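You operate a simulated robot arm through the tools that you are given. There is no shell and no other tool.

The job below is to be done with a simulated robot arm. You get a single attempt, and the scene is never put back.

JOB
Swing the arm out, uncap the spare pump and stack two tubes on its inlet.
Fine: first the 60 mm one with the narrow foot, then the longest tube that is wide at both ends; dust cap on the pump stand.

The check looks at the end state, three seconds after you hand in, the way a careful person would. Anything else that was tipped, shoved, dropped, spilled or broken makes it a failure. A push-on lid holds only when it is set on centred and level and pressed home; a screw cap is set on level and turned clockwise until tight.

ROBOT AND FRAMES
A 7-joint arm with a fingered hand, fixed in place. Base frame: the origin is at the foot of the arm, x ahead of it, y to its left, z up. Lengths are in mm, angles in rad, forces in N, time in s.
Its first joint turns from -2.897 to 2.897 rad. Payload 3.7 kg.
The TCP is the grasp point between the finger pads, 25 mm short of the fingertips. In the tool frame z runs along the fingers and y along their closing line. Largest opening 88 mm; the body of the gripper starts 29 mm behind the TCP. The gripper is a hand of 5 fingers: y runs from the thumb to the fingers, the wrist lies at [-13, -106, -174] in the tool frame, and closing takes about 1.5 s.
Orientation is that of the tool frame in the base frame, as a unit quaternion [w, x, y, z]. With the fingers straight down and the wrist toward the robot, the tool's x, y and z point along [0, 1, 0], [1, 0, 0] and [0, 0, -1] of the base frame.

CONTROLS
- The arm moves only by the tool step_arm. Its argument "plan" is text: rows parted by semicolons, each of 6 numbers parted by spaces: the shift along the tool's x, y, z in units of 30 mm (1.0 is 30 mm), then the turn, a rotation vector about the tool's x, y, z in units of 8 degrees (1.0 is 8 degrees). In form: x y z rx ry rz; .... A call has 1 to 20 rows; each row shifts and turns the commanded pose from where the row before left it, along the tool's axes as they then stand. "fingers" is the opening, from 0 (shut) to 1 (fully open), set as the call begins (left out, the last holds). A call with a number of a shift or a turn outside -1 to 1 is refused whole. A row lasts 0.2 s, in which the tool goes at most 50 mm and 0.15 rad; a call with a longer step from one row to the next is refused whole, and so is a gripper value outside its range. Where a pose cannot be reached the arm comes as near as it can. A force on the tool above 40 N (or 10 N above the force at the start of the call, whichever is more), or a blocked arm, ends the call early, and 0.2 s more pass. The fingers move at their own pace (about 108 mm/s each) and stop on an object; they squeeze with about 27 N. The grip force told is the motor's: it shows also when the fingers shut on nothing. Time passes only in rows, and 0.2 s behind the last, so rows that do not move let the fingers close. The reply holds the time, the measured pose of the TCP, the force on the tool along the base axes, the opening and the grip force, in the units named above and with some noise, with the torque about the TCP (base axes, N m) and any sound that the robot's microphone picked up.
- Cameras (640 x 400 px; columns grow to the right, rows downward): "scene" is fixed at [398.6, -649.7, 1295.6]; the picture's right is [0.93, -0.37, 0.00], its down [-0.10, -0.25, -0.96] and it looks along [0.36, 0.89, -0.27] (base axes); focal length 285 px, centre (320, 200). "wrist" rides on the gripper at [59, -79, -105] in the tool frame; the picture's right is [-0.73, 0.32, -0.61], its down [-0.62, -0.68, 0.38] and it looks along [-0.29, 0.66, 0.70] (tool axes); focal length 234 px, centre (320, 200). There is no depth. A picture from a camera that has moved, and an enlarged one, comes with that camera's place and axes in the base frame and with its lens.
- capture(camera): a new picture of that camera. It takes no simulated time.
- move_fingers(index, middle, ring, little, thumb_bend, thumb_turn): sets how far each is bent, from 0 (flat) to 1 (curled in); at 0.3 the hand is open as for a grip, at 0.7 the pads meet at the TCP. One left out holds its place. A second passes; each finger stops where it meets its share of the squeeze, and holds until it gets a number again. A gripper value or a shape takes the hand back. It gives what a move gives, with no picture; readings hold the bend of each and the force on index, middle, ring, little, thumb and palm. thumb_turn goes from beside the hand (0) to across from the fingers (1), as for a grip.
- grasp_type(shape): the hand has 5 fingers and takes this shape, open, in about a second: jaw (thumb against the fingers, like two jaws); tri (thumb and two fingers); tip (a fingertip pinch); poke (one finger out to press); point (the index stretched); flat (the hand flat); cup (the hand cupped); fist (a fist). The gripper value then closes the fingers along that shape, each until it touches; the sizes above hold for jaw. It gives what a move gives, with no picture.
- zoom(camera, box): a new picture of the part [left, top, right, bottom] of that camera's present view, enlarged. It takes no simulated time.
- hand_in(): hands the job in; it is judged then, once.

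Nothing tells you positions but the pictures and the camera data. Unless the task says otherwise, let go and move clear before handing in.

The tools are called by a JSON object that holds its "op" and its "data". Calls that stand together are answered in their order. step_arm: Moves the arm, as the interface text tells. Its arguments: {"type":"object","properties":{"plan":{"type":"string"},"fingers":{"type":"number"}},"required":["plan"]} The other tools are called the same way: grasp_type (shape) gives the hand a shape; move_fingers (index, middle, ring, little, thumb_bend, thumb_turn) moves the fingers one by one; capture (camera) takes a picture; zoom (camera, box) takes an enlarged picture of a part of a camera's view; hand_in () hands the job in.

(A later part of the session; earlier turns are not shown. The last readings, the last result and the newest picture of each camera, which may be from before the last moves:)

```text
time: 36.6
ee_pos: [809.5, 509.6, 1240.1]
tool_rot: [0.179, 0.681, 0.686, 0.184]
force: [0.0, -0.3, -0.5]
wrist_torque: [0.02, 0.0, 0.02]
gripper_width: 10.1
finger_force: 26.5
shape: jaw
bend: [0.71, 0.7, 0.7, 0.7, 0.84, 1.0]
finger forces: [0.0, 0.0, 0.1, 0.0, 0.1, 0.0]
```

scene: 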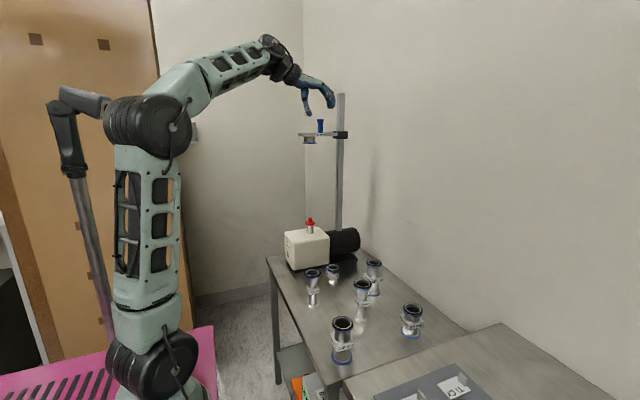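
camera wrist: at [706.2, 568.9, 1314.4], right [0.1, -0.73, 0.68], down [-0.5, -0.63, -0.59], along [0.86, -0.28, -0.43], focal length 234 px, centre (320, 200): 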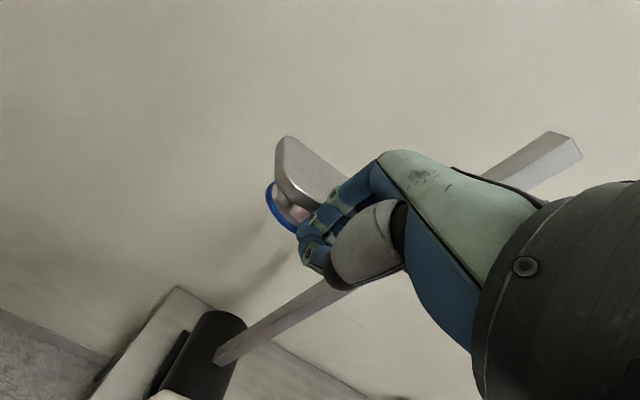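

{"op": "step_arm", "data": {"plan": "0 0 0 -0.4 0 0; 0 0 0 -0.4 0 0; 0 0 0 -0.4 0 0; 0 0 0 -0.4 0 0; 0 0 0 -0.4 0 0; 0 0 0 0 0 0"}}

{"op": "zoom", "data": {"camera": "scene", "box": [240, 60, 400, 160]}}

{"op": "capture", "data": {"camera": "wrist"}}

```text
time: 38.0
ee_pos: [809.3, 509.5, 1239.6]
tool_rot: [0.273, 0.649, 0.654, 0.276]
force: [-0.3, 0.0, -0.2]
wrist_torque: [-0.01, 0.0, 0.0]
gripper_width: 10.0
finger_force: 27.2
shape: jaw
bend: [0.71, 0.7, 0.7, 0.7, 0.84, 1.0]
finger forces: [0.0, 0.0, 0.1, 0.0, 0.1, 0.0]
```

```text
4.00 times, centred on (320, 110) of scene
camera zoom: at [398.6, -649.7, 1295.6], right [0.93, -0.37, 0.0], down [-0.1, -0.25, -0.96], along [0.36, 0.89, -0.27], focal length 1140 px, centre (320, 560)
```

zoom: 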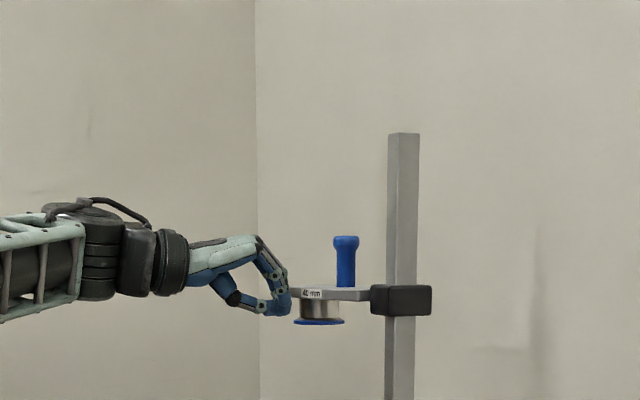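

```text
taken
camera wrist: at [677.9, 568.8, 1256.8], right [-0.2, -0.73, 0.65], down [-0.2, -0.62, -0.76], along [0.96, -0.28, -0.02], focal length 234 px, centre (320, 200)
```

wrist: 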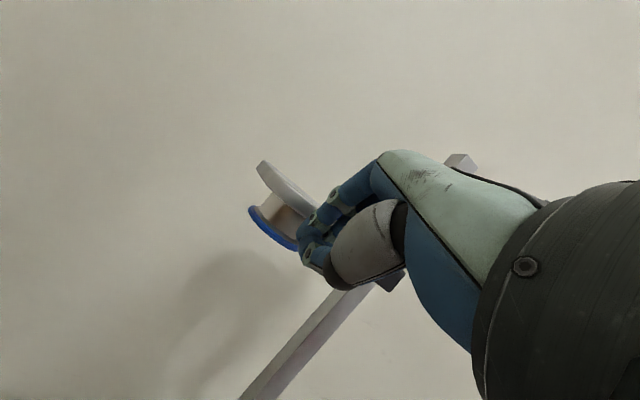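

{"op": "step_arm", "data": {"plan": "0.133 0.28 0.238 0 0 0; 0.133 0.28 0.238 0 0 0; 0.133 0.28 0.238 0 0 0; 0.133 0.28 0.238 0 0 0; 0 0 0 0 0 0"}}

{"op": "zoom", "data": {"camera": "scene", "box": [240, 60, 400, 160]}}

```text
time: 39.2
ee_pos: [850.7, 526.5, 1245.1]
tool_rot: [0.273, 0.65, 0.653, 0.277]
force: [-28.4, -10.2, 0.7]
wrist_torque: [-0.04, 0.08, -0.11]
gripper_width: 9.9
finger_force: 26.8
shape: jaw
bend: [0.71, 0.71, 0.7, 0.7, 0.84, 1.0]
finger forces: [10.3, 8.2, 0.0, 0.1, 0.1, 0.0]
```

```text
4.00 times, centred on (320, 110) of scene
camera zoom: at [398.6, -649.7, 1295.6], right [0.93, -0.37, 0.0], down [-0.1, -0.25, -0.96], along [0.36, 0.89, -0.27], focal length 1140 px, centre (320, 560)
```

zoom: 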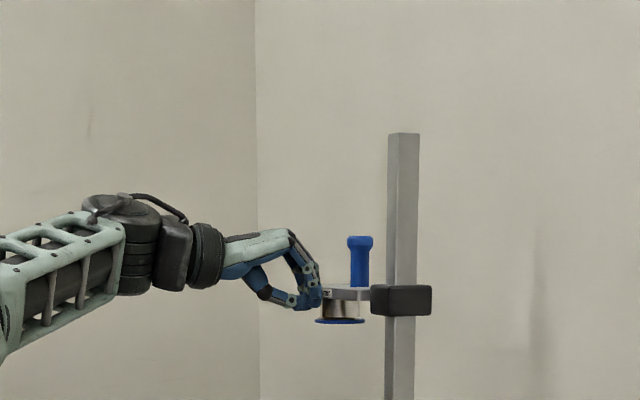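

The swing stopped against its end at about 80°, with a firm 28 N reaction and the post undisturbed. I'll back off, lower the hand, turn the fingers straight down and look at the pump.

{"op": "step_arm", "data": {"plan": "0 -0.35 -0.357 0 0 0; -0.5 -0.70 -0.714 0 0 0; -0.5 -0.70 -0.714 0 0 0; -0.5 -0.70 -0.714 0 0 0; -0.5 -0.70 -0.714 0 0 0; 0 -0.7 0.7 0.5 0 0; 0 -0.7 0.7 0.5 0 0; 0 -0.6 0.8 0.5 0 0; 0 -0.4 0.8 0.5 0 0; 0 0 0 0 0 0", "fingers": 1}}

{"op": "zoom", "data": {"camera": "scene", "box": [240, 60, 400, 160]}}

```text
time: 41.5
ee_pos: [721.1, 466.4, 1126.0]
tool_rot: [0.178, 0.681, 0.687, 0.183]
force: [-0.3, 0.0, -1.0]
wrist_torque: [0.0, 0.01, -0.02]
gripper_width: 87.8
finger_force: 0.1
shape: jaw
bend: [0.3, 0.3, 0.3, 0.3, 0.3, 0.98]
finger forces: [0.0, 0.0, 0.1, 0.0, 0.1, 0.0]
```

```text
4.00 times, centred on (320, 110) of scene
camera zoom: at [398.6, -649.7, 1295.6], right [0.93, -0.37, 0.0], down [-0.1, -0.25, -0.96], along [0.36, 0.89, -0.27], focal length 1140 px, centre (320, 560)
```

zoom: 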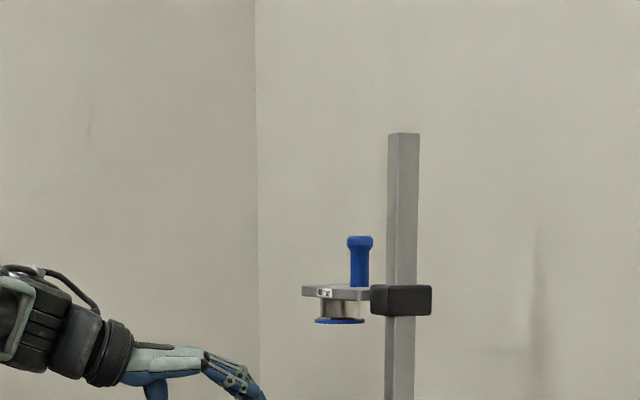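

{"op": "step_arm", "data": {"plan": "-0.41 -0.3 0.25 0.74 0 0; -0.41 -0.3 0.25 0.74 0 0; -0.41 -0.25 0.28 0.74 0 0; -0.41 -0.2 0.3 0.74 0 0; -0.41 -0.1 0.3 0.74 0 0; 0 0 0 0 0 0"}}

{"op": "capture", "data": {"camera": "wrist"}}

{"op": "capture", "data": {"camera": "scene"}}

```text
time: 42.9
ee_pos: [701.0, 403.9, 1076.0]
tool_rot: [-0.001, 0.704, 0.71, 0.001]
force: [0.8, -0.4, 0.0]
wrist_torque: [0.0, 0.0, -0.01]
gripper_width: 87.6
finger_force: 0.1
shape: jaw
bend: [0.3, 0.3, 0.3, 0.3, 0.3, 0.98]
finger forces: [0.0, 0.0, 0.0, 0.1, 0.1, 0.1]
```

```text
taken
camera wrist: at [621.4, 463.4, 1181.5], right [0.33, -0.72, 0.61], down [-0.68, -0.63, -0.38], along [0.66, -0.28, -0.7], focal length 234 px, centre (320, 200)
```

wrist: 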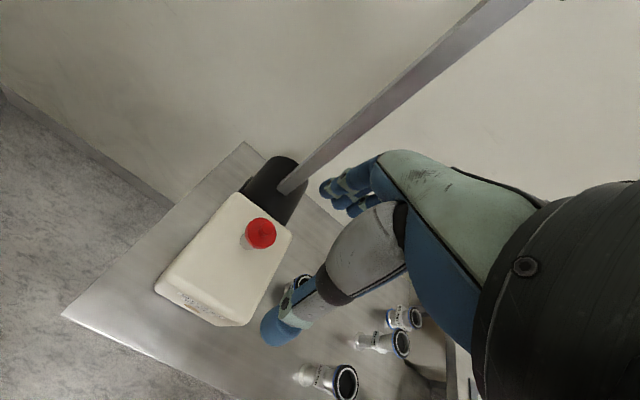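

```text
taken
```

scene: 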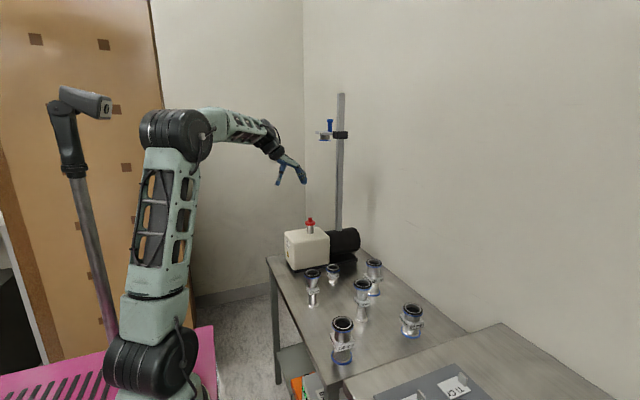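

The bracket is out of the way. Now a closer look at the dust cap.

{"op": "zoom", "data": {"camera": "wrist", "box": [200, 190, 320, 265]}}

{"op": "zoom", "data": {"camera": "scene", "box": [270, 205, 350, 255]}}

{"op": "zoom", "data": {"camera": "scene", "box": [280, 220, 380, 282]}}

```text
5.33 times, centred on (260, 228) of wrist
camera zoom: at [621.4, 463.4, 1181.5], right [0.33, -0.72, 0.61], down [-0.68, -0.63, -0.38], along [0.66, -0.28, -0.7], focal length 1249 px, centre (640, 53)
```

zoom: 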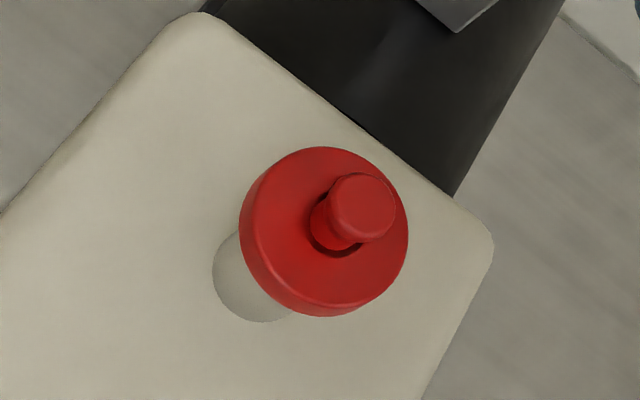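

```text
8.00 times, centred on (310, 230) of scene
camera zoom: at [398.6, -649.7, 1295.6], right [0.93, -0.37, 0.0], down [-0.1, -0.25, -0.96], along [0.36, 0.89, -0.27], focal length 2281 px, centre (400, -40)
```

zoom: 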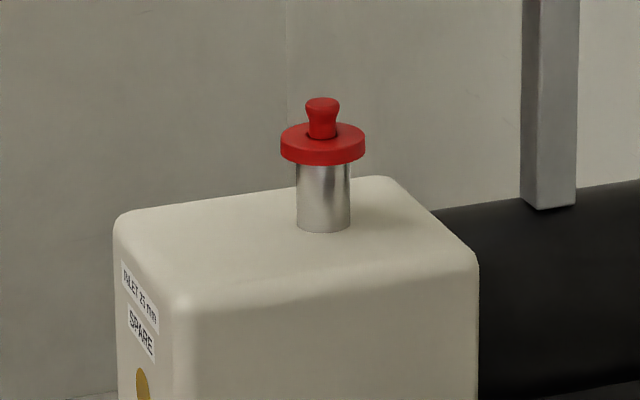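

```text
6.40 times, centred on (330, 251) of scene
camera zoom: at [398.6, -649.7, 1295.6], right [0.93, -0.37, 0.0], down [-0.1, -0.25, -0.96], along [0.36, 0.89, -0.27], focal length 1825 px, centre (256, -126)
```

zoom: 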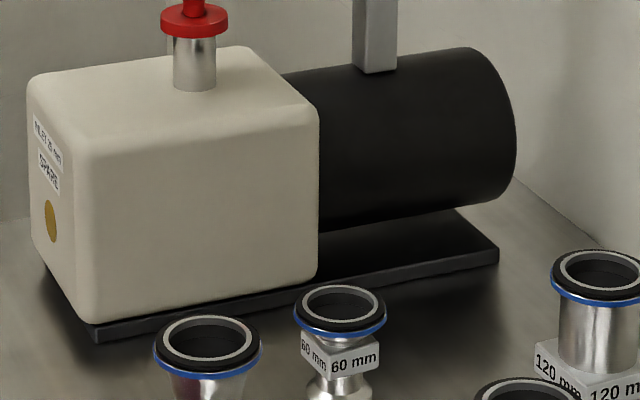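

The cap is a disc about 44 mm wide (z about 880–892) with a knob on top (to about 907), centred near [777, 403]. The pump's top is near z 845 and it is labelled "SPARE / INLET 25 mm". I'll come over it with the hand open.

{"op": "step_arm", "data": {"plan": "0 0.5 0.82 0 0 -0.06; 0 0.5 0.82 0 0 0; 0 0.5 0.82 0 0 0; 0 0.5 0.82 0 0 0; 0 0.5 0.82 0 0 0; 0 0 0 0 0 0"}}

{"op": "capture", "data": {"camera": "wrist"}}

{"op": "zoom", "data": {"camera": "scene", "box": [250, 160, 370, 235]}}

```text
time: 44.2
ee_pos: [775.8, 406.1, 952.7]
tool_rot: [0.0, 0.701, 0.713, 0.002]
force: [-0.3, 0.3, -0.2]
wrist_torque: [-0.02, 0.02, 0.0]
gripper_width: 87.8
finger_force: 0.0
shape: jaw
bend: [0.3, 0.3, 0.3, 0.3, 0.3, 0.98]
finger forces: [0.0, 0.0, 0.1, 0.0, 0.0, 0.1]
```

```text
taken
camera wrist: at [696.0, 464.2, 1058.4], right [0.33, -0.72, 0.61], down [-0.67, -0.63, -0.39], along [0.66, -0.28, -0.7], focal length 234 px, centre (320, 200)
```

wrist: 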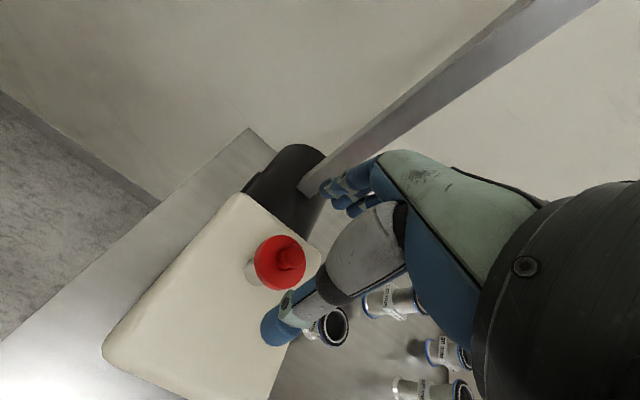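

```text
5.33 times, centred on (310, 198) of scene
camera zoom: at [398.6, -649.7, 1295.6], right [0.93, -0.37, 0.0], down [-0.1, -0.25, -0.96], along [0.36, 0.89, -0.27], focal length 1521 px, centre (373, 213)
```

zoom: 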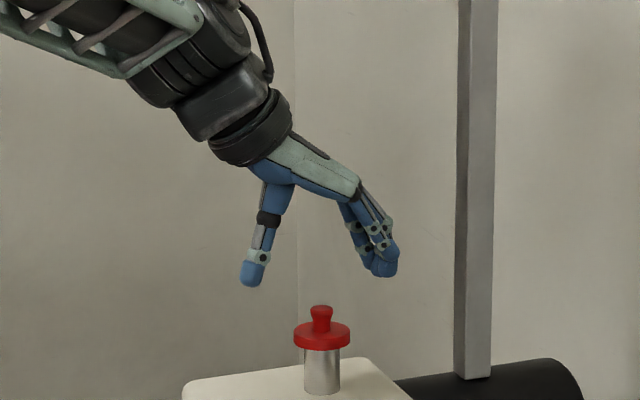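

The cap is refined to [775, 404], right under the TCP. I'll go straight down around its disc.

{"op": "step_arm", "data": {"plan": "-0.02 0 0.5 0 0 0.03; -0.02 0 0.5 0 0 0.03; -0.02 0 0.5 0 0 0.03; 0 0 0.35 0 0 0.03; 0 0 0.35 0 0 0; 0 0 0 0 0 0"}}

{"op": "capture", "data": {"camera": "wrist"}}

{"op": "zoom", "data": {"camera": "scene", "box": [270, 185, 350, 235]}}

```text
time: 45.6
ee_pos: [776.0, 404.1, 885.7]
tool_rot: [-0.001, 0.707, 0.708, 0.002]
force: [0.3, -0.2, -0.3]
wrist_torque: [-0.03, -0.03, -0.04]
gripper_width: 88.0
finger_force: 0.0
shape: jaw
bend: [0.3, 0.3, 0.3, 0.3, 0.3, 0.98]
finger forces: [0.0, 0.0, 0.1, 0.0, 0.0, 0.0]
```

```text
taken
camera wrist: at [697.0, 464.0, 992.0], right [0.32, -0.73, 0.61], down [-0.68, -0.62, -0.39], along [0.66, -0.29, -0.7], focal length 234 px, centre (320, 200)
```

wrist: 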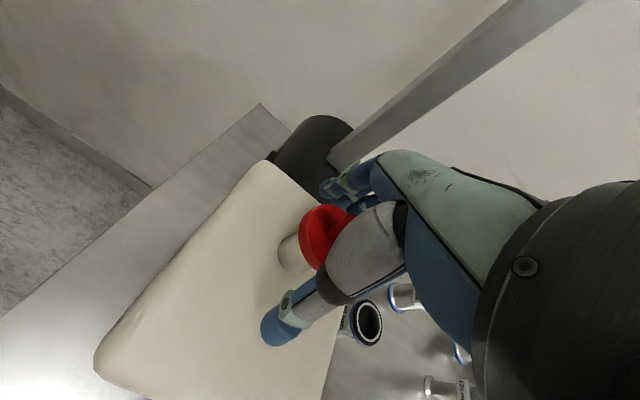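

```text
8.00 times, centred on (310, 210) of scene
camera zoom: at [398.6, -649.7, 1295.6], right [0.93, -0.37, 0.0], down [-0.1, -0.25, -0.96], along [0.36, 0.89, -0.27], focal length 2281 px, centre (400, 120)
```

zoom: 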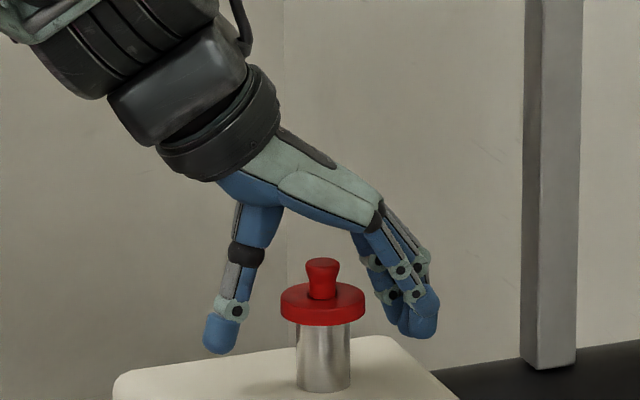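

{"op": "step_arm", "data": {"plan": "0 0 0 0 0 0; 0 0 0 0 0 0; 0 0 0 0 0 0; 0 0 0 0 0 0; 0 0 0 0 0 0; 0 0 0 0 0 0; 0 0 0 0 0 0", "fingers": 0}}

{"op": "zoom", "data": {"camera": "scene", "box": [270, 185, 350, 235]}}

{"op": "capture", "data": {"camera": "wrist"}}

```text
time: 47.2
ee_pos: [776.4, 405.5, 886.2]
tool_rot: [0.0, 0.707, 0.707, 0.0]
force: [-5.2, 0.5, -11.2]
wrist_torque: [0.01, -0.08, 0.07]
gripper_width: 26.8
finger_force: 26.9
shape: jaw
bend: [0.75, 0.51, 0.56, 0.52, 0.77, 1.0]
finger forces: [11.1, 5.8, 3.2, 0.0, 26.6, 0.1]
```

```text
8.00 times, centred on (310, 210) of scene
camera zoom: at [398.6, -649.7, 1295.6], right [0.93, -0.37, 0.0], down [-0.1, -0.25, -0.96], along [0.36, 0.89, -0.27], focal length 2281 px, centre (400, 120)
```

zoom: 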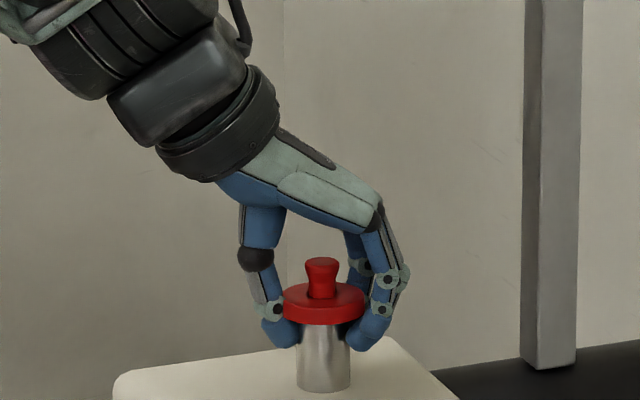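

```text
taken
camera wrist: at [696.7, 464.3, 991.6], right [0.32, -0.73, 0.61], down [-0.68, -0.62, -0.38], along [0.66, -0.29, -0.7], focal length 234 px, centre (320, 200)
```

wrist: 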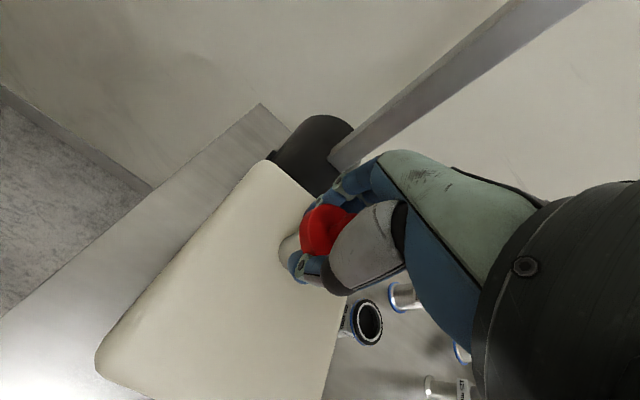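

The fingertips hold under the rim. I'll lift gently.

{"op": "step_arm", "data": {"plan": "0 0 -0.15 0 0 0; 0 0 -0.15 0 0 0; 0 0 -0.2 0 0 0; 0 0 -0.3 0 0 0; 0 0 -0.4 0 0 0; 0 0 -0.5 0 0 0; 0 0 0 0 0 0"}}

{"op": "zoom", "data": {"camera": "scene", "box": [270, 175, 350, 225]}}

{"op": "capture", "data": {"camera": "wrist"}}

```text
time: 47.9
ee_pos: [774.1, 404.9, 888.8]
tool_rot: [-0.001, 0.707, 0.707, -0.004]
force: [0.0, 3.8, -17.4]
wrist_torque: [-0.01, -0.38, 0.14]
gripper_width: 26.3
finger_force: 26.6
shape: jaw
bend: [0.75, 0.51, 0.56, 0.52, 0.76, 1.0]
finger forces: [15.7, 7.4, 1.9, 0.1, 28.5, 0.1]
stopped in row 3: the force on the tool passed its limit at 42 N (the readings are from after the stop); the commanded pose is now the measured one
```

```text
8.00 times, centred on (310, 200) of scene
camera zoom: at [398.6, -649.7, 1295.6], right [0.93, -0.37, 0.0], down [-0.1, -0.25, -0.96], along [0.36, 0.89, -0.27], focal length 2281 px, centre (400, 200)
```

zoom: 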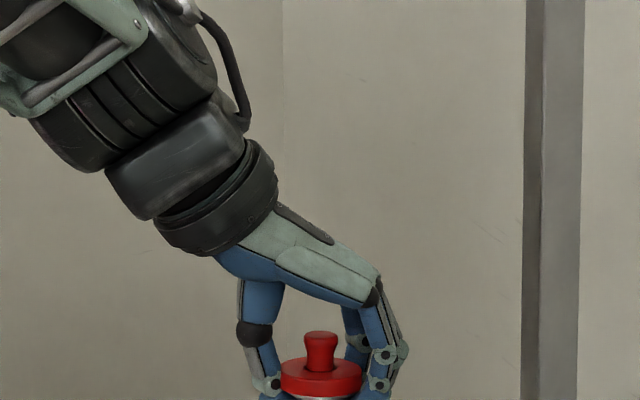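

```text
taken
camera wrist: at [696.2, 464.8, 994.2], right [0.33, -0.72, 0.61], down [-0.68, -0.63, -0.37], along [0.65, -0.29, -0.7], focal length 234 px, centre (320, 200)
```

wrist: 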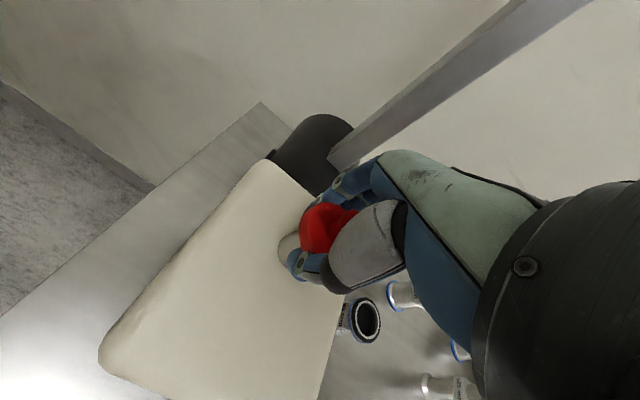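

{"op": "zoom", "data": {"camera": "scene", "box": [285, 200, 335, 232]}}

```text
12.50 times, centred on (310, 216) of scene
camera zoom: at [398.6, -649.7, 1295.6], right [0.93, -0.37, 0.0], down [-0.1, -0.25, -0.96], along [0.36, 0.89, -0.27], focal length 3564 px, centre (445, 0)
```

zoom: 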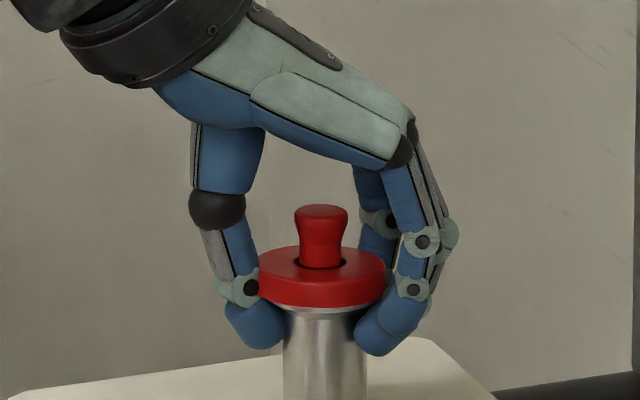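

The fingertips closed on the fixed neck below the flange, so lifting pulled on the pump. I'll let go at once and instead pinch the knob on top of the cap.

{"op": "step_arm", "data": {"plan": "0 0 0 0 0 0; 0 0 0 0 0 0; 0 0 0 0 0 0; 0 0 0 0 0 0; 0 0 0 0 0 0; 0 0 -0.5 0 0 0; 0 0 -0.6 0 0 0; 0 0 -0.6 0 0 0; 0 0 0 0 0 0", "fingers": 1}}

{"op": "zoom", "data": {"camera": "scene", "box": [270, 195, 350, 245]}}

{"op": "capture", "data": {"camera": "wrist"}}

```text
time: 49.9
ee_pos: [776.0, 403.4, 942.6]
tool_rot: [-0.001, 0.707, 0.707, -0.003]
force: [1.0, 0.2, 0.4]
wrist_torque: [-0.02, -0.05, 0.01]
gripper_width: 87.7
finger_force: 0.0
shape: jaw
bend: [0.3, 0.3, 0.3, 0.3, 0.3, 0.98]
finger forces: [0.1, 0.1, 0.0, 0.1, 0.1, 0.0]
```

```text
8.00 times, centred on (310, 220) of scene
camera zoom: at [398.6, -649.7, 1295.6], right [0.93, -0.37, 0.0], down [-0.1, -0.25, -0.96], along [0.36, 0.89, -0.27], focal length 2281 px, centre (400, 40)
```

zoom: 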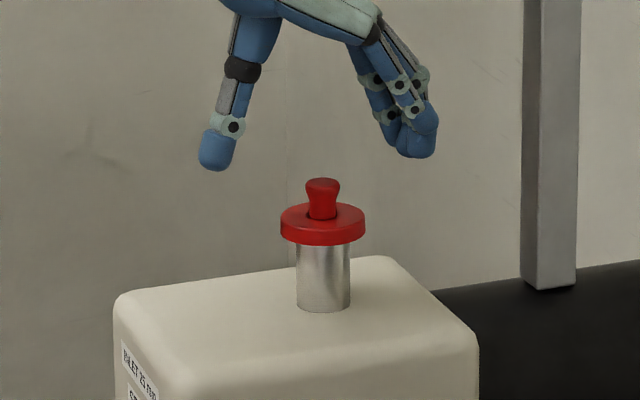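

```text
taken
camera wrist: at [696.5, 463.7, 1048.1], right [0.33, -0.72, 0.61], down [-0.68, -0.62, -0.38], along [0.65, -0.29, -0.7], focal length 234 px, centre (320, 200)
```

wrist: 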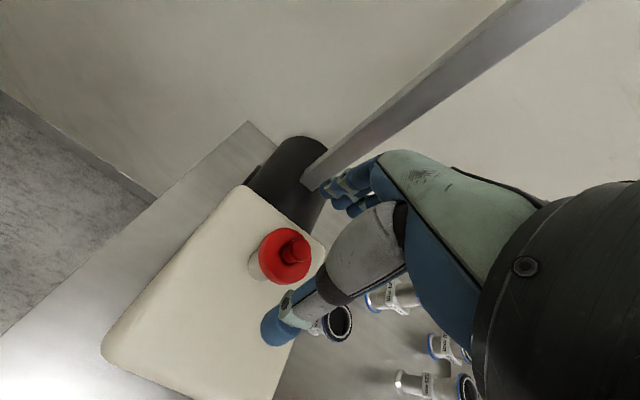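

{"op": "step_arm", "data": {"plan": "0 0 0 0 0 0; 0 0 0 0 0 0; 0 0 0.2 0 0 0; 0 0 0.3 0 0 0; 0 0 0.3 0 0 0; 0 0 0 0 0 0", "fingers": 0.55}}

{"op": "zoom", "data": {"camera": "scene", "box": [270, 185, 350, 235]}}

{"op": "zoom", "data": {"camera": "wrist", "box": [220, 160, 420, 285]}}

```text
time: 51.3
ee_pos: [775.8, 404.0, 918.9]
tool_rot: [-0.001, 0.706, 0.708, -0.004]
force: [0.3, 0.0, 0.5]
wrist_torque: [0.01, -0.01, 0.01]
gripper_width: 49.1
finger_force: 0.0
shape: jaw
bend: [0.74, 0.42, 0.39, 0.42, 0.67, 1.0]
finger forces: [0.1, 0.0, 0.0, 0.0, 0.0, 0.0]
```

```text
8.00 times, centred on (310, 210) of scene
camera zoom: at [398.6, -649.7, 1295.6], right [0.93, -0.37, 0.0], down [-0.1, -0.25, -0.96], along [0.36, 0.89, -0.27], focal length 2281 px, centre (400, 120)
```

zoom: 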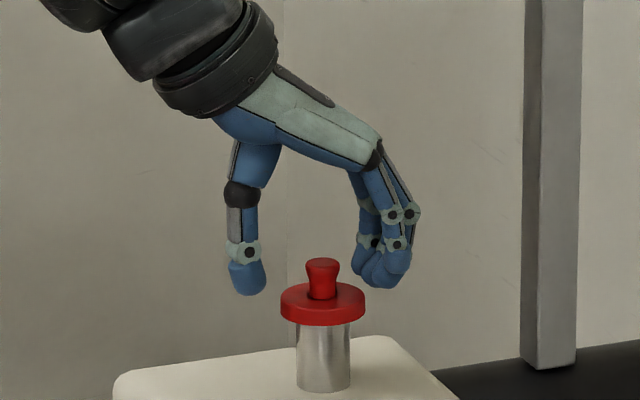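

```text
3.20 times, centred on (320, 222) of wrist
camera zoom: at [696.4, 464.1, 1024.1], right [0.33, -0.72, 0.61], down [-0.68, -0.62, -0.38], along [0.65, -0.29, -0.7], focal length 749 px, centre (320, 128)
```

zoom: 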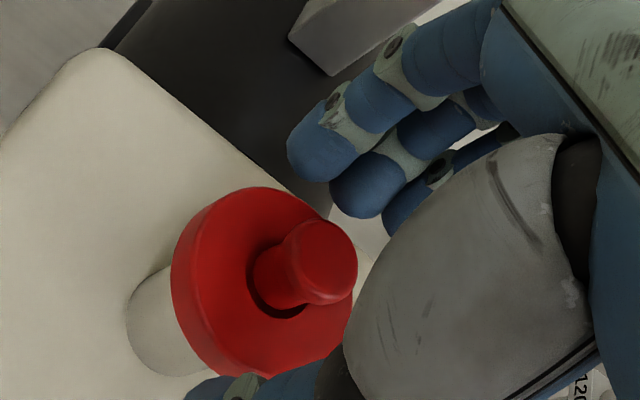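

{"op": "step_arm", "data": {"plan": "0 0 0 0 0 0; 0 0 0 0 0 0; 0 0 0 0 0 0; 0 0 0 0 0 0; 0 0 0 0 0 0; 0 0 0 0 0 0", "fingers": 0}}

{"op": "zoom", "data": {"camera": "scene", "box": [270, 185, 350, 235]}}

{"op": "zoom", "data": {"camera": "wrist", "box": [220, 160, 420, 285]}}

```text
time: 52.7
ee_pos: [774.7, 404.2, 918.5]
tool_rot: [-0.001, 0.707, 0.707, -0.003]
force: [-4.1, 3.9, 0.6]
wrist_torque: [0.07, 0.06, 0.01]
gripper_width: 9.4
finger_force: 27.0
shape: jaw
bend: [0.73, 0.56, 0.66, 0.64, 0.72, 1.0]
finger forces: [11.4, 9.5, 0.0, 0.1, 21.6, 0.0]
```

```text
8.00 times, centred on (310, 210) of scene
camera zoom: at [398.6, -649.7, 1295.6], right [0.93, -0.37, 0.0], down [-0.1, -0.25, -0.96], along [0.36, 0.89, -0.27], focal length 2281 px, centre (400, 120)
```

zoom: 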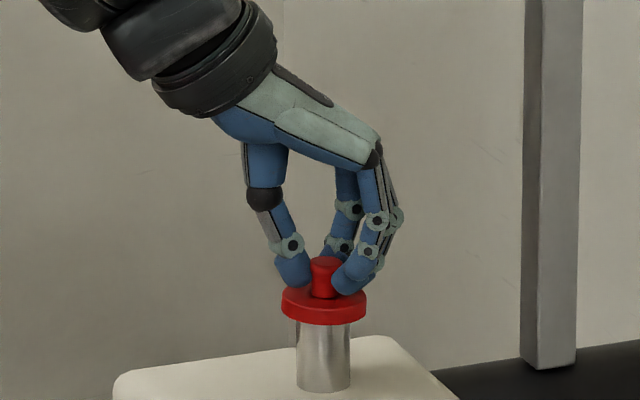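

```text
3.20 times, centred on (320, 222) of wrist
camera zoom: at [695.9, 464.5, 1024.3], right [0.33, -0.72, 0.61], down [-0.68, -0.62, -0.38], along [0.65, -0.29, -0.7], focal length 749 px, centre (320, 128)
```

zoom: 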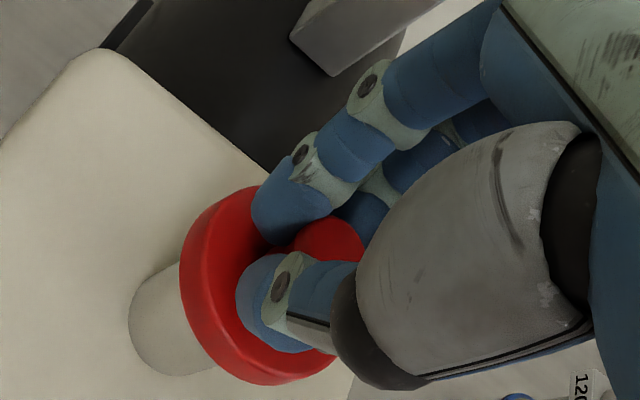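

Gripped well on the knob's waist between thumb, index and middle. I'll lift straight up, slowly.

{"op": "step_arm", "data": {"plan": "0 0 -0.15 0 0 0; 0 0 -0.15 0 0 0; 0 0 -0.2 0 0 0; 0 0 -0.3 0 0 0; 0 0 -0.5 0 0 0; 0 0 -0.6 0 0 0; 0 0 0 0 0 0"}}

{"op": "zoom", "data": {"camera": "scene", "box": [270, 175, 350, 225]}}

{"op": "zoom", "data": {"camera": "wrist", "box": [220, 160, 420, 285]}}

```text
time: 54.3
ee_pos: [774.5, 403.9, 976.0]
tool_rot: [-0.001, 0.707, 0.707, -0.002]
force: [-1.1, -0.6, 0.0]
wrist_torque: [0.0, 0.01, 0.0]
gripper_width: 10.1
finger_force: 27.0
shape: jaw
bend: [0.74, 0.52, 0.66, 0.64, 0.75, 1.0]
finger forces: [0.0, 13.9, 0.0, 0.1, 20.3, 0.1]
```

```text
8.00 times, centred on (310, 200) of scene
camera zoom: at [398.6, -649.7, 1295.6], right [0.93, -0.37, 0.0], down [-0.1, -0.25, -0.96], along [0.36, 0.89, -0.27], focal length 2281 px, centre (400, 200)
```

zoom: 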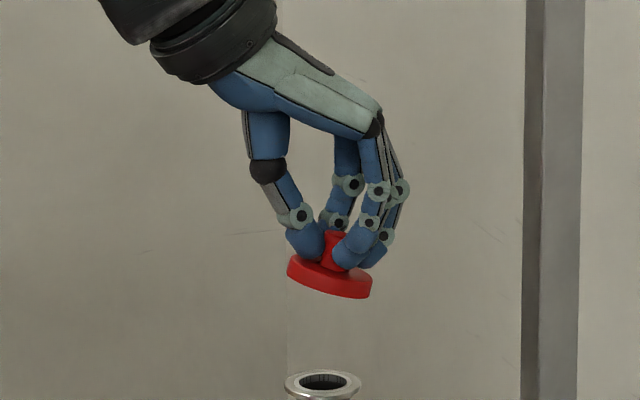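

```text
3.20 times, centred on (320, 222) of wrist
camera zoom: at [696.8, 464.4, 1081.0], right [0.33, -0.72, 0.61], down [-0.68, -0.62, -0.38], along [0.65, -0.29, -0.7], focal length 749 px, centre (320, 128)
```

zoom: 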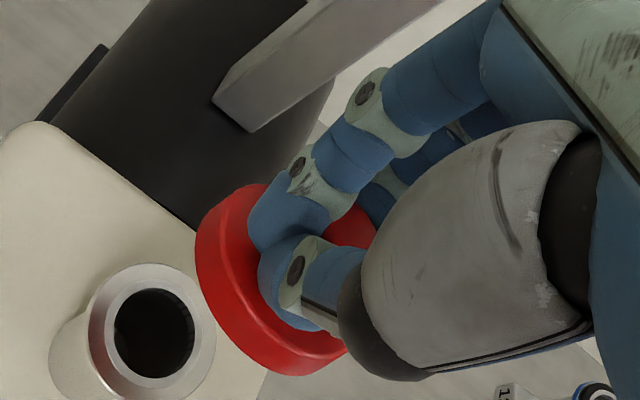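

The cap is off and held, tilted about 15°, and the bare inlet flange is visible. I'll carry the cap to a free spot on the pump's table near [700, 255], between the pump and the tubes, while levelling it.

{"op": "step_arm", "data": {"plan": "-0.8 -0.5 0 0 0 0; -0.99 -0.5 0 0 0 0; -0.99 -0.5 0 0 0 0; -0.99 -0.5 0 0 0 0; -0.99 -0.5 0 0 0 0; -0.2 0 0 -0.5 0 0; 0 0 0 -0.5 0 0; 0 0 0 -0.5 0 0; 0 0 0 0 0 0"}}

{"op": "capture", "data": {"camera": "wrist"}}

{"op": "capture", "data": {"camera": "scene"}}

{"op": "zoom", "data": {"camera": "scene", "box": [250, 175, 370, 250]}}

```text
time: 56.3
ee_pos: [700.2, 255.2, 975.7]
tool_rot: [0.074, 0.703, 0.703, 0.073]
force: [-0.3, 0.1, 0.0]
wrist_torque: [0.02, 0.0, -0.04]
gripper_width: 9.9
finger_force: 27.4
shape: jaw
bend: [0.74, 0.52, 0.66, 0.64, 0.75, 1.0]
finger forces: [0.0, 13.7, 0.1, 0.1, 20.8, 0.1]
```

```text
taken
camera wrist: at [601.2, 315.1, 1062.7], right [0.19, -0.72, 0.66], down [-0.59, -0.62, -0.51], along [0.79, -0.29, -0.55], focal length 234 px, centre (320, 200)
```

wrist: 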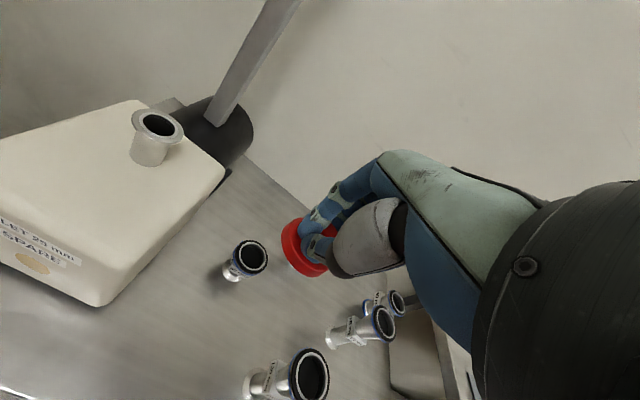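

```text
taken
```

scene: 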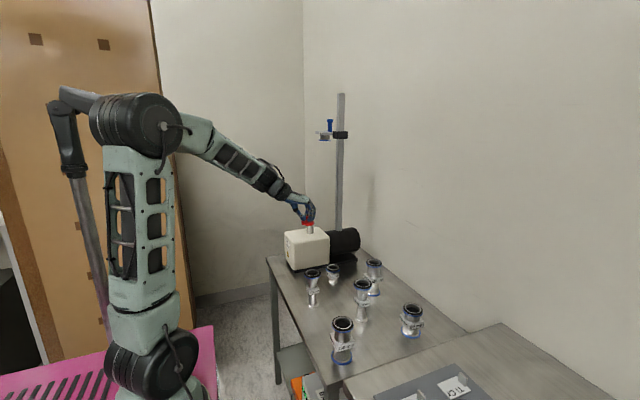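

```text
5.33 times, centred on (310, 212) of scene
camera zoom: at [398.6, -649.7, 1295.6], right [0.93, -0.37, 0.0], down [-0.1, -0.25, -0.96], along [0.36, 0.89, -0.27], focal length 1521 px, centre (373, 133)
```

zoom: 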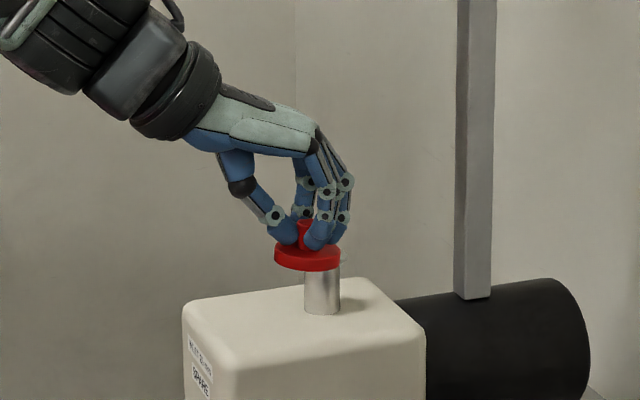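

{"op": "step_arm", "data": {"plan": "0 -0.2 0.95 0 0 0; 0 -0.2 0.95 0 0 0; 0 -0.2 0.95 0 0 0; 0 -0.2 0.95 0 0 0; 0 -0.2 0.95 0 0 0; 0 -0.2 0.95 0 0 0; 0 -0.2 0.95 0 0 0; 0 0 0 0 0 0"}}

{"op": "capture", "data": {"camera": "wrist"}}

{"op": "zoom", "data": {"camera": "scene", "box": [250, 215, 370, 290]}}

```text
time: 58.1
ee_pos: [699.2, 256.6, 772.4]
tool_rot: [0.073, 0.703, 0.704, 0.071]
force: [0.4, 0.0, 0.5]
wrist_torque: [0.0, 0.02, 0.02]
gripper_width: 10.0
finger_force: 27.0
shape: jaw
bend: [0.74, 0.52, 0.66, 0.64, 0.75, 1.0]
finger forces: [0.0, 13.8, 0.0, 0.1, 21.2, 0.0]
```

```text
taken
camera wrist: at [600.8, 315.9, 859.0], right [0.19, -0.72, 0.66], down [-0.59, -0.62, -0.51], along [0.78, -0.29, -0.55], focal length 234 px, centre (320, 200)
```

wrist: 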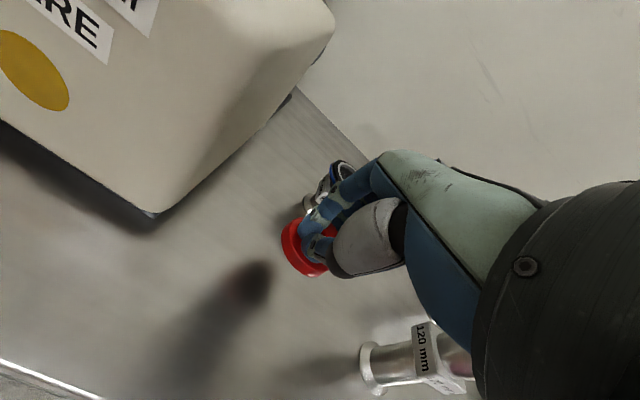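

```text
5.33 times, centred on (310, 252) of scene
camera zoom: at [398.6, -649.7, 1295.6], right [0.93, -0.37, 0.0], down [-0.1, -0.25, -0.96], along [0.36, 0.89, -0.27], focal length 1521 px, centre (373, -80)
```

zoom: 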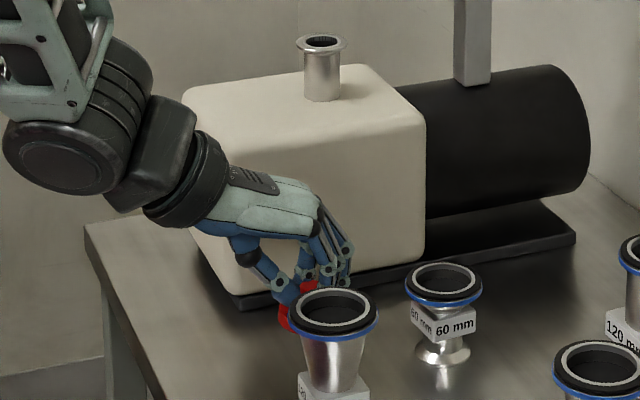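

{"op": "step_arm", "data": {"plan": "0 -0.06 0.27 0 0 0; 0 -0.06 0.27 0 0 0; 0 -0.06 0.27 0 0 0; 0 0 0 0 0 0"}}

{"op": "zoom", "data": {"camera": "wrist", "box": [220, 180, 380, 280]}}

```text
time: 59.1
ee_pos: [699.2, 254.9, 746.5]
tool_rot: [0.073, 0.703, 0.703, 0.071]
force: [0.3, -0.4, -0.3]
wrist_torque: [-0.03, 0.0, -0.01]
gripper_width: 10.0
finger_force: 26.7
shape: jaw
bend: [0.74, 0.52, 0.66, 0.64, 0.75, 1.0]
finger forces: [0.0, 13.8, 0.0, 0.1, 21.3, 0.1]
```

```text
4.00 times, centred on (300, 230) of wrist
camera zoom: at [600.6, 315.2, 834.1], right [0.19, -0.72, 0.66], down [-0.59, -0.62, -0.51], along [0.78, -0.29, -0.55], focal length 937 px, centre (400, 80)
```

zoom: 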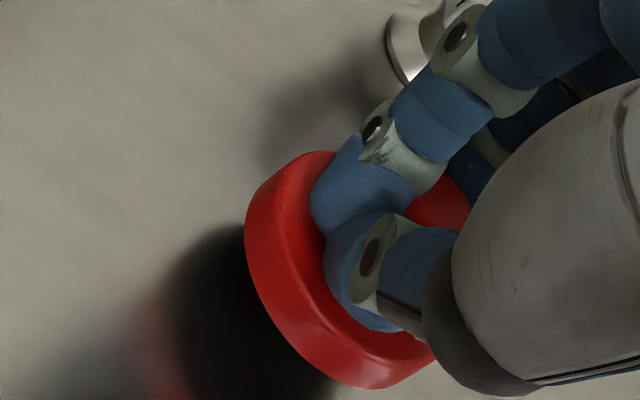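

{"op": "step_arm", "data": {"plan": "0 -0.03 0.13 0 0 0; 0 -0.03 0.13 0 0 0; 0 0 0 0 0 0"}}

{"op": "step_arm", "data": {"plan": "0 -0.02 0.1 0 0 0; 0 -0.02 0.1 0 0 0; 0 0 0 0 0 0"}}

{"op": "zoom", "data": {"camera": "wrist", "box": [220, 180, 380, 280]}}

```text
time: 59.9
ee_pos: [699.2, 254.6, 739.5]
tool_rot: [0.072, 0.703, 0.704, 0.071]
force: [0.3, 0.3, 0.1]
wrist_torque: [-0.02, -0.01, 0.02]
gripper_width: 9.9
finger_force: 27.1
shape: jaw
bend: [0.74, 0.52, 0.66, 0.64, 0.75, 1.0]
finger forces: [0.1, 13.8, 0.0, 0.0, 21.2, 0.1]
```

```text
time: 60.7
ee_pos: [697.7, 254.9, 732.5]
tool_rot: [0.073, 0.704, 0.703, 0.072]
force: [-0.7, 0.3, 6.3]
wrist_torque: [-0.04, -0.14, 0.04]
gripper_width: 10.3
finger_force: 27.1
shape: jaw
bend: [0.74, 0.52, 0.66, 0.64, 0.75, 1.0]
finger forces: [0.1, 13.2, 0.1, 0.1, 22.5, 0.1]
```

```text
4.00 times, centred on (300, 230) of wrist
camera zoom: at [600.1, 314.9, 820.2], right [0.19, -0.72, 0.66], down [-0.59, -0.62, -0.51], along [0.79, -0.29, -0.55], focal length 937 px, centre (400, 80)
```

zoom: 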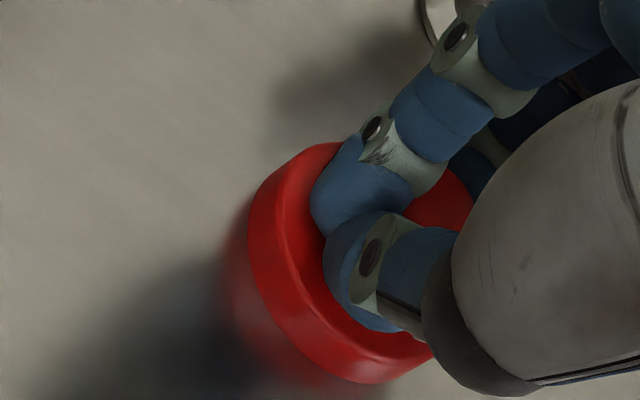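

Contact with the table (6 N). I'll open the fingers and rise straight up.

{"op": "step_arm", "data": {"plan": "0 0 0 0 0 0; 0 0 0 0 0 0; 0 0 0 0 0 0; 0 0 0 0 0 0; 0 0.05 -0.27 0 0 0; 0 0.1 -0.5 0 0 0; 0 0.2 -0.95 0 0 0; 0 0.2 -0.95 0 0 0; 0 0.2 -0.95 0 0 0; 0 0.2 -0.95 0 0 0; 0 0 0 0 0 0", "fingers": 0.7}}

{"op": "capture", "data": {"camera": "wrist"}}

{"op": "zoom", "data": {"camera": "scene", "box": [250, 215, 370, 290]}}

```text
time: 63.1
ee_pos: [700.7, 255.5, 873.6]
tool_rot: [0.072, 0.703, 0.704, 0.073]
force: [0.4, -0.2, -0.3]
wrist_torque: [0.0, 0.0, -0.02]
gripper_width: 61.2
finger_force: 0.0
shape: jaw
bend: [0.28, 0.37, 0.34, 0.35, 0.58, 0.99]
finger forces: [0.1, 0.0, 0.0, 0.1, 0.1, 0.0]
```

```text
taken
camera wrist: at [600.3, 315.4, 960.8], right [0.19, -0.72, 0.66], down [-0.59, -0.62, -0.51], along [0.78, -0.29, -0.55], focal length 234 px, centre (320, 200)
```

wrist: 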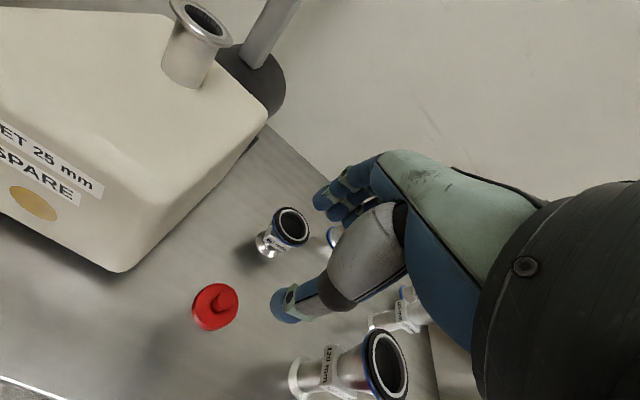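

```text
5.33 times, centred on (310, 252) of scene
camera zoom: at [398.6, -649.7, 1295.6], right [0.93, -0.37, 0.0], down [-0.1, -0.25, -0.96], along [0.36, 0.89, -0.27], focal length 1521 px, centre (373, -80)
```

zoom: 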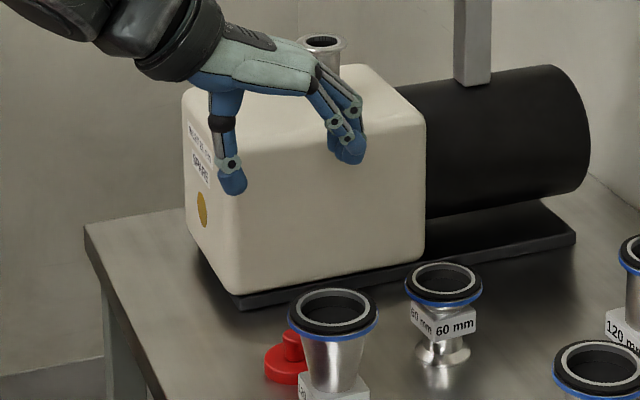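

The cap stands upright on the table at about [703, 255]. Next is the 60 mm tube, so I'll inspect it closely.

{"op": "zoom", "data": {"camera": "scene", "box": [315, 255, 355, 290]}}

{"op": "zoom", "data": {"camera": "wrist", "box": [230, 190, 330, 270]}}

{"op": "zoom", "data": {"camera": "wrist", "box": [150, 0, 250, 62]}}

{"op": "zoom", "data": {"camera": "scene", "box": [355, 250, 395, 305]}}

```text
11.43 times, centred on (335, 272) of scene
camera zoom: at [398.6, -649.7, 1295.6], right [0.93, -0.37, 0.0], down [-0.1, -0.25, -0.96], along [0.36, 0.89, -0.27], focal length 3258 px, centre (149, -629)
```

zoom: 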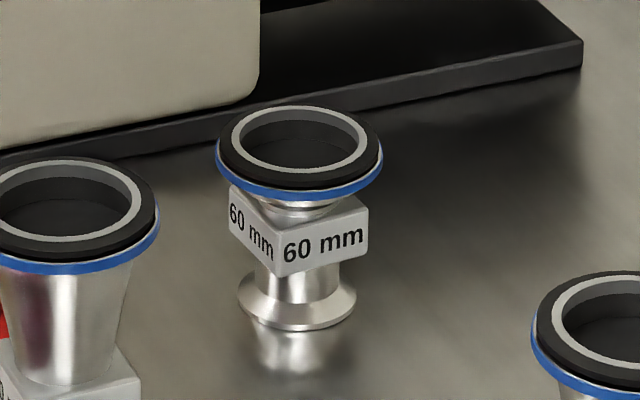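

```text
5.00 times, centred on (280, 230) of wrist
camera zoom: at [600.3, 315.4, 960.8], right [0.19, -0.72, 0.66], down [-0.59, -0.62, -0.51], along [0.78, -0.29, -0.55], focal length 1171 px, centre (520, 50)
```

zoom: 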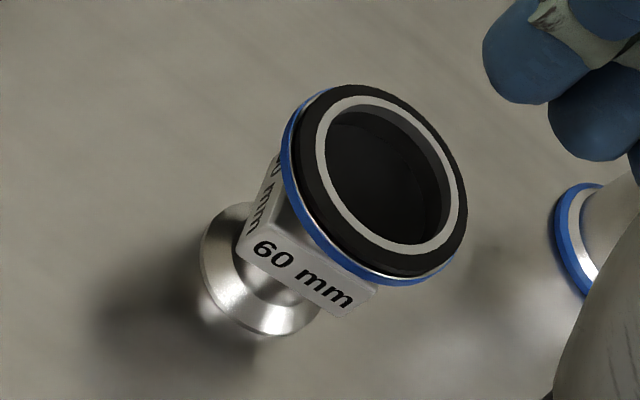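

```text
6.40 times, centred on (200, 31) of wrist
camera zoom: at [600.3, 315.4, 960.8], right [0.19, -0.72, 0.66], down [-0.59, -0.62, -0.51], along [0.78, -0.29, -0.55], focal length 1499 px, centre (1088, 1282)
```

zoom: 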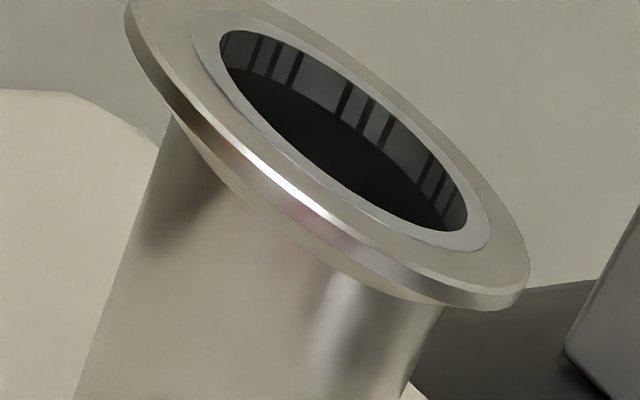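

```text
7.27 times, centred on (375, 278) of scene
camera zoom: at [398.6, -649.7, 1295.6], right [0.93, -0.37, 0.0], down [-0.1, -0.25, -0.96], along [0.36, 0.89, -0.27], focal length 2074 px, centre (-80, -364)
```

zoom: 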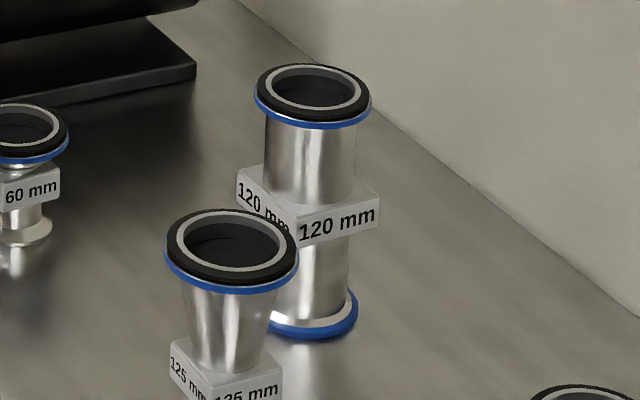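

The 60 mm tube stands on a 40 mm foot, with a 35 mm square label collar (sides along x and y) at mid-height and a 56 mm top flange with its seal ring. I'll go above it with the tool straight down to fix its position.

{"op": "step_arm", "data": {"plan": "-0.2 0.8 0 0.5 0 0; -0.2 0.8 0.1 0.5 0 0; -0.2 0.8 0.2 0.5 0 0; -0.1 0.8 0.2 0 0 0; 0 0 0 0 0 0", "fingers": 1}}

{"op": "capture", "data": {"camera": "wrist"}}

{"op": "zoom", "data": {"camera": "scene", "box": [270, 200, 390, 290]}}

```text
time: 64.3
ee_pos: [796.3, 233.8, 868.4]
tool_rot: [-0.001, 0.707, 0.707, -0.002]
force: [-0.6, 0.0, -0.1]
wrist_torque: [0.02, -0.01, 0.01]
gripper_width: 87.9
finger_force: 0.0
shape: jaw
bend: [0.3, 0.3, 0.3, 0.3, 0.3, 0.98]
finger forces: [0.1, 0.0, 0.1, 0.1, 0.0, 0.0]
```

```text
taken
camera wrist: at [716.8, 294.4, 973.4], right [0.33, -0.72, 0.61], down [-0.68, -0.62, -0.38], along [0.65, -0.29, -0.7], focal length 234 px, centre (320, 200)
```

wrist: 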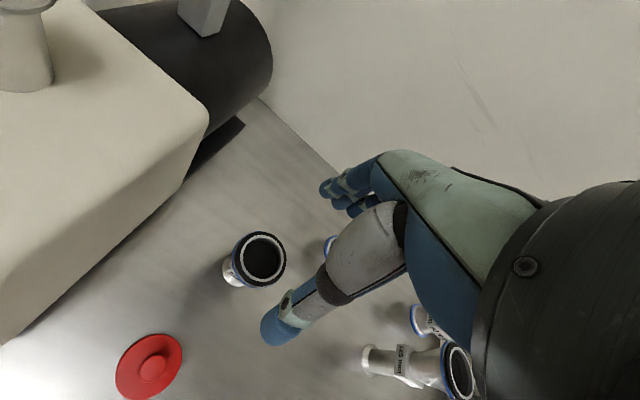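

```text
4.44 times, centred on (330, 245) of scene
camera zoom: at [398.6, -649.7, 1295.6], right [0.93, -0.37, 0.0], down [-0.1, -0.25, -0.96], along [0.36, 0.89, -0.27], focal length 1267 px, centre (276, 0)
```

zoom: 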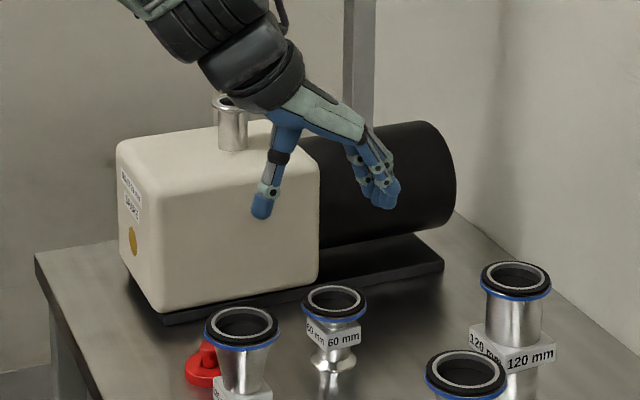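

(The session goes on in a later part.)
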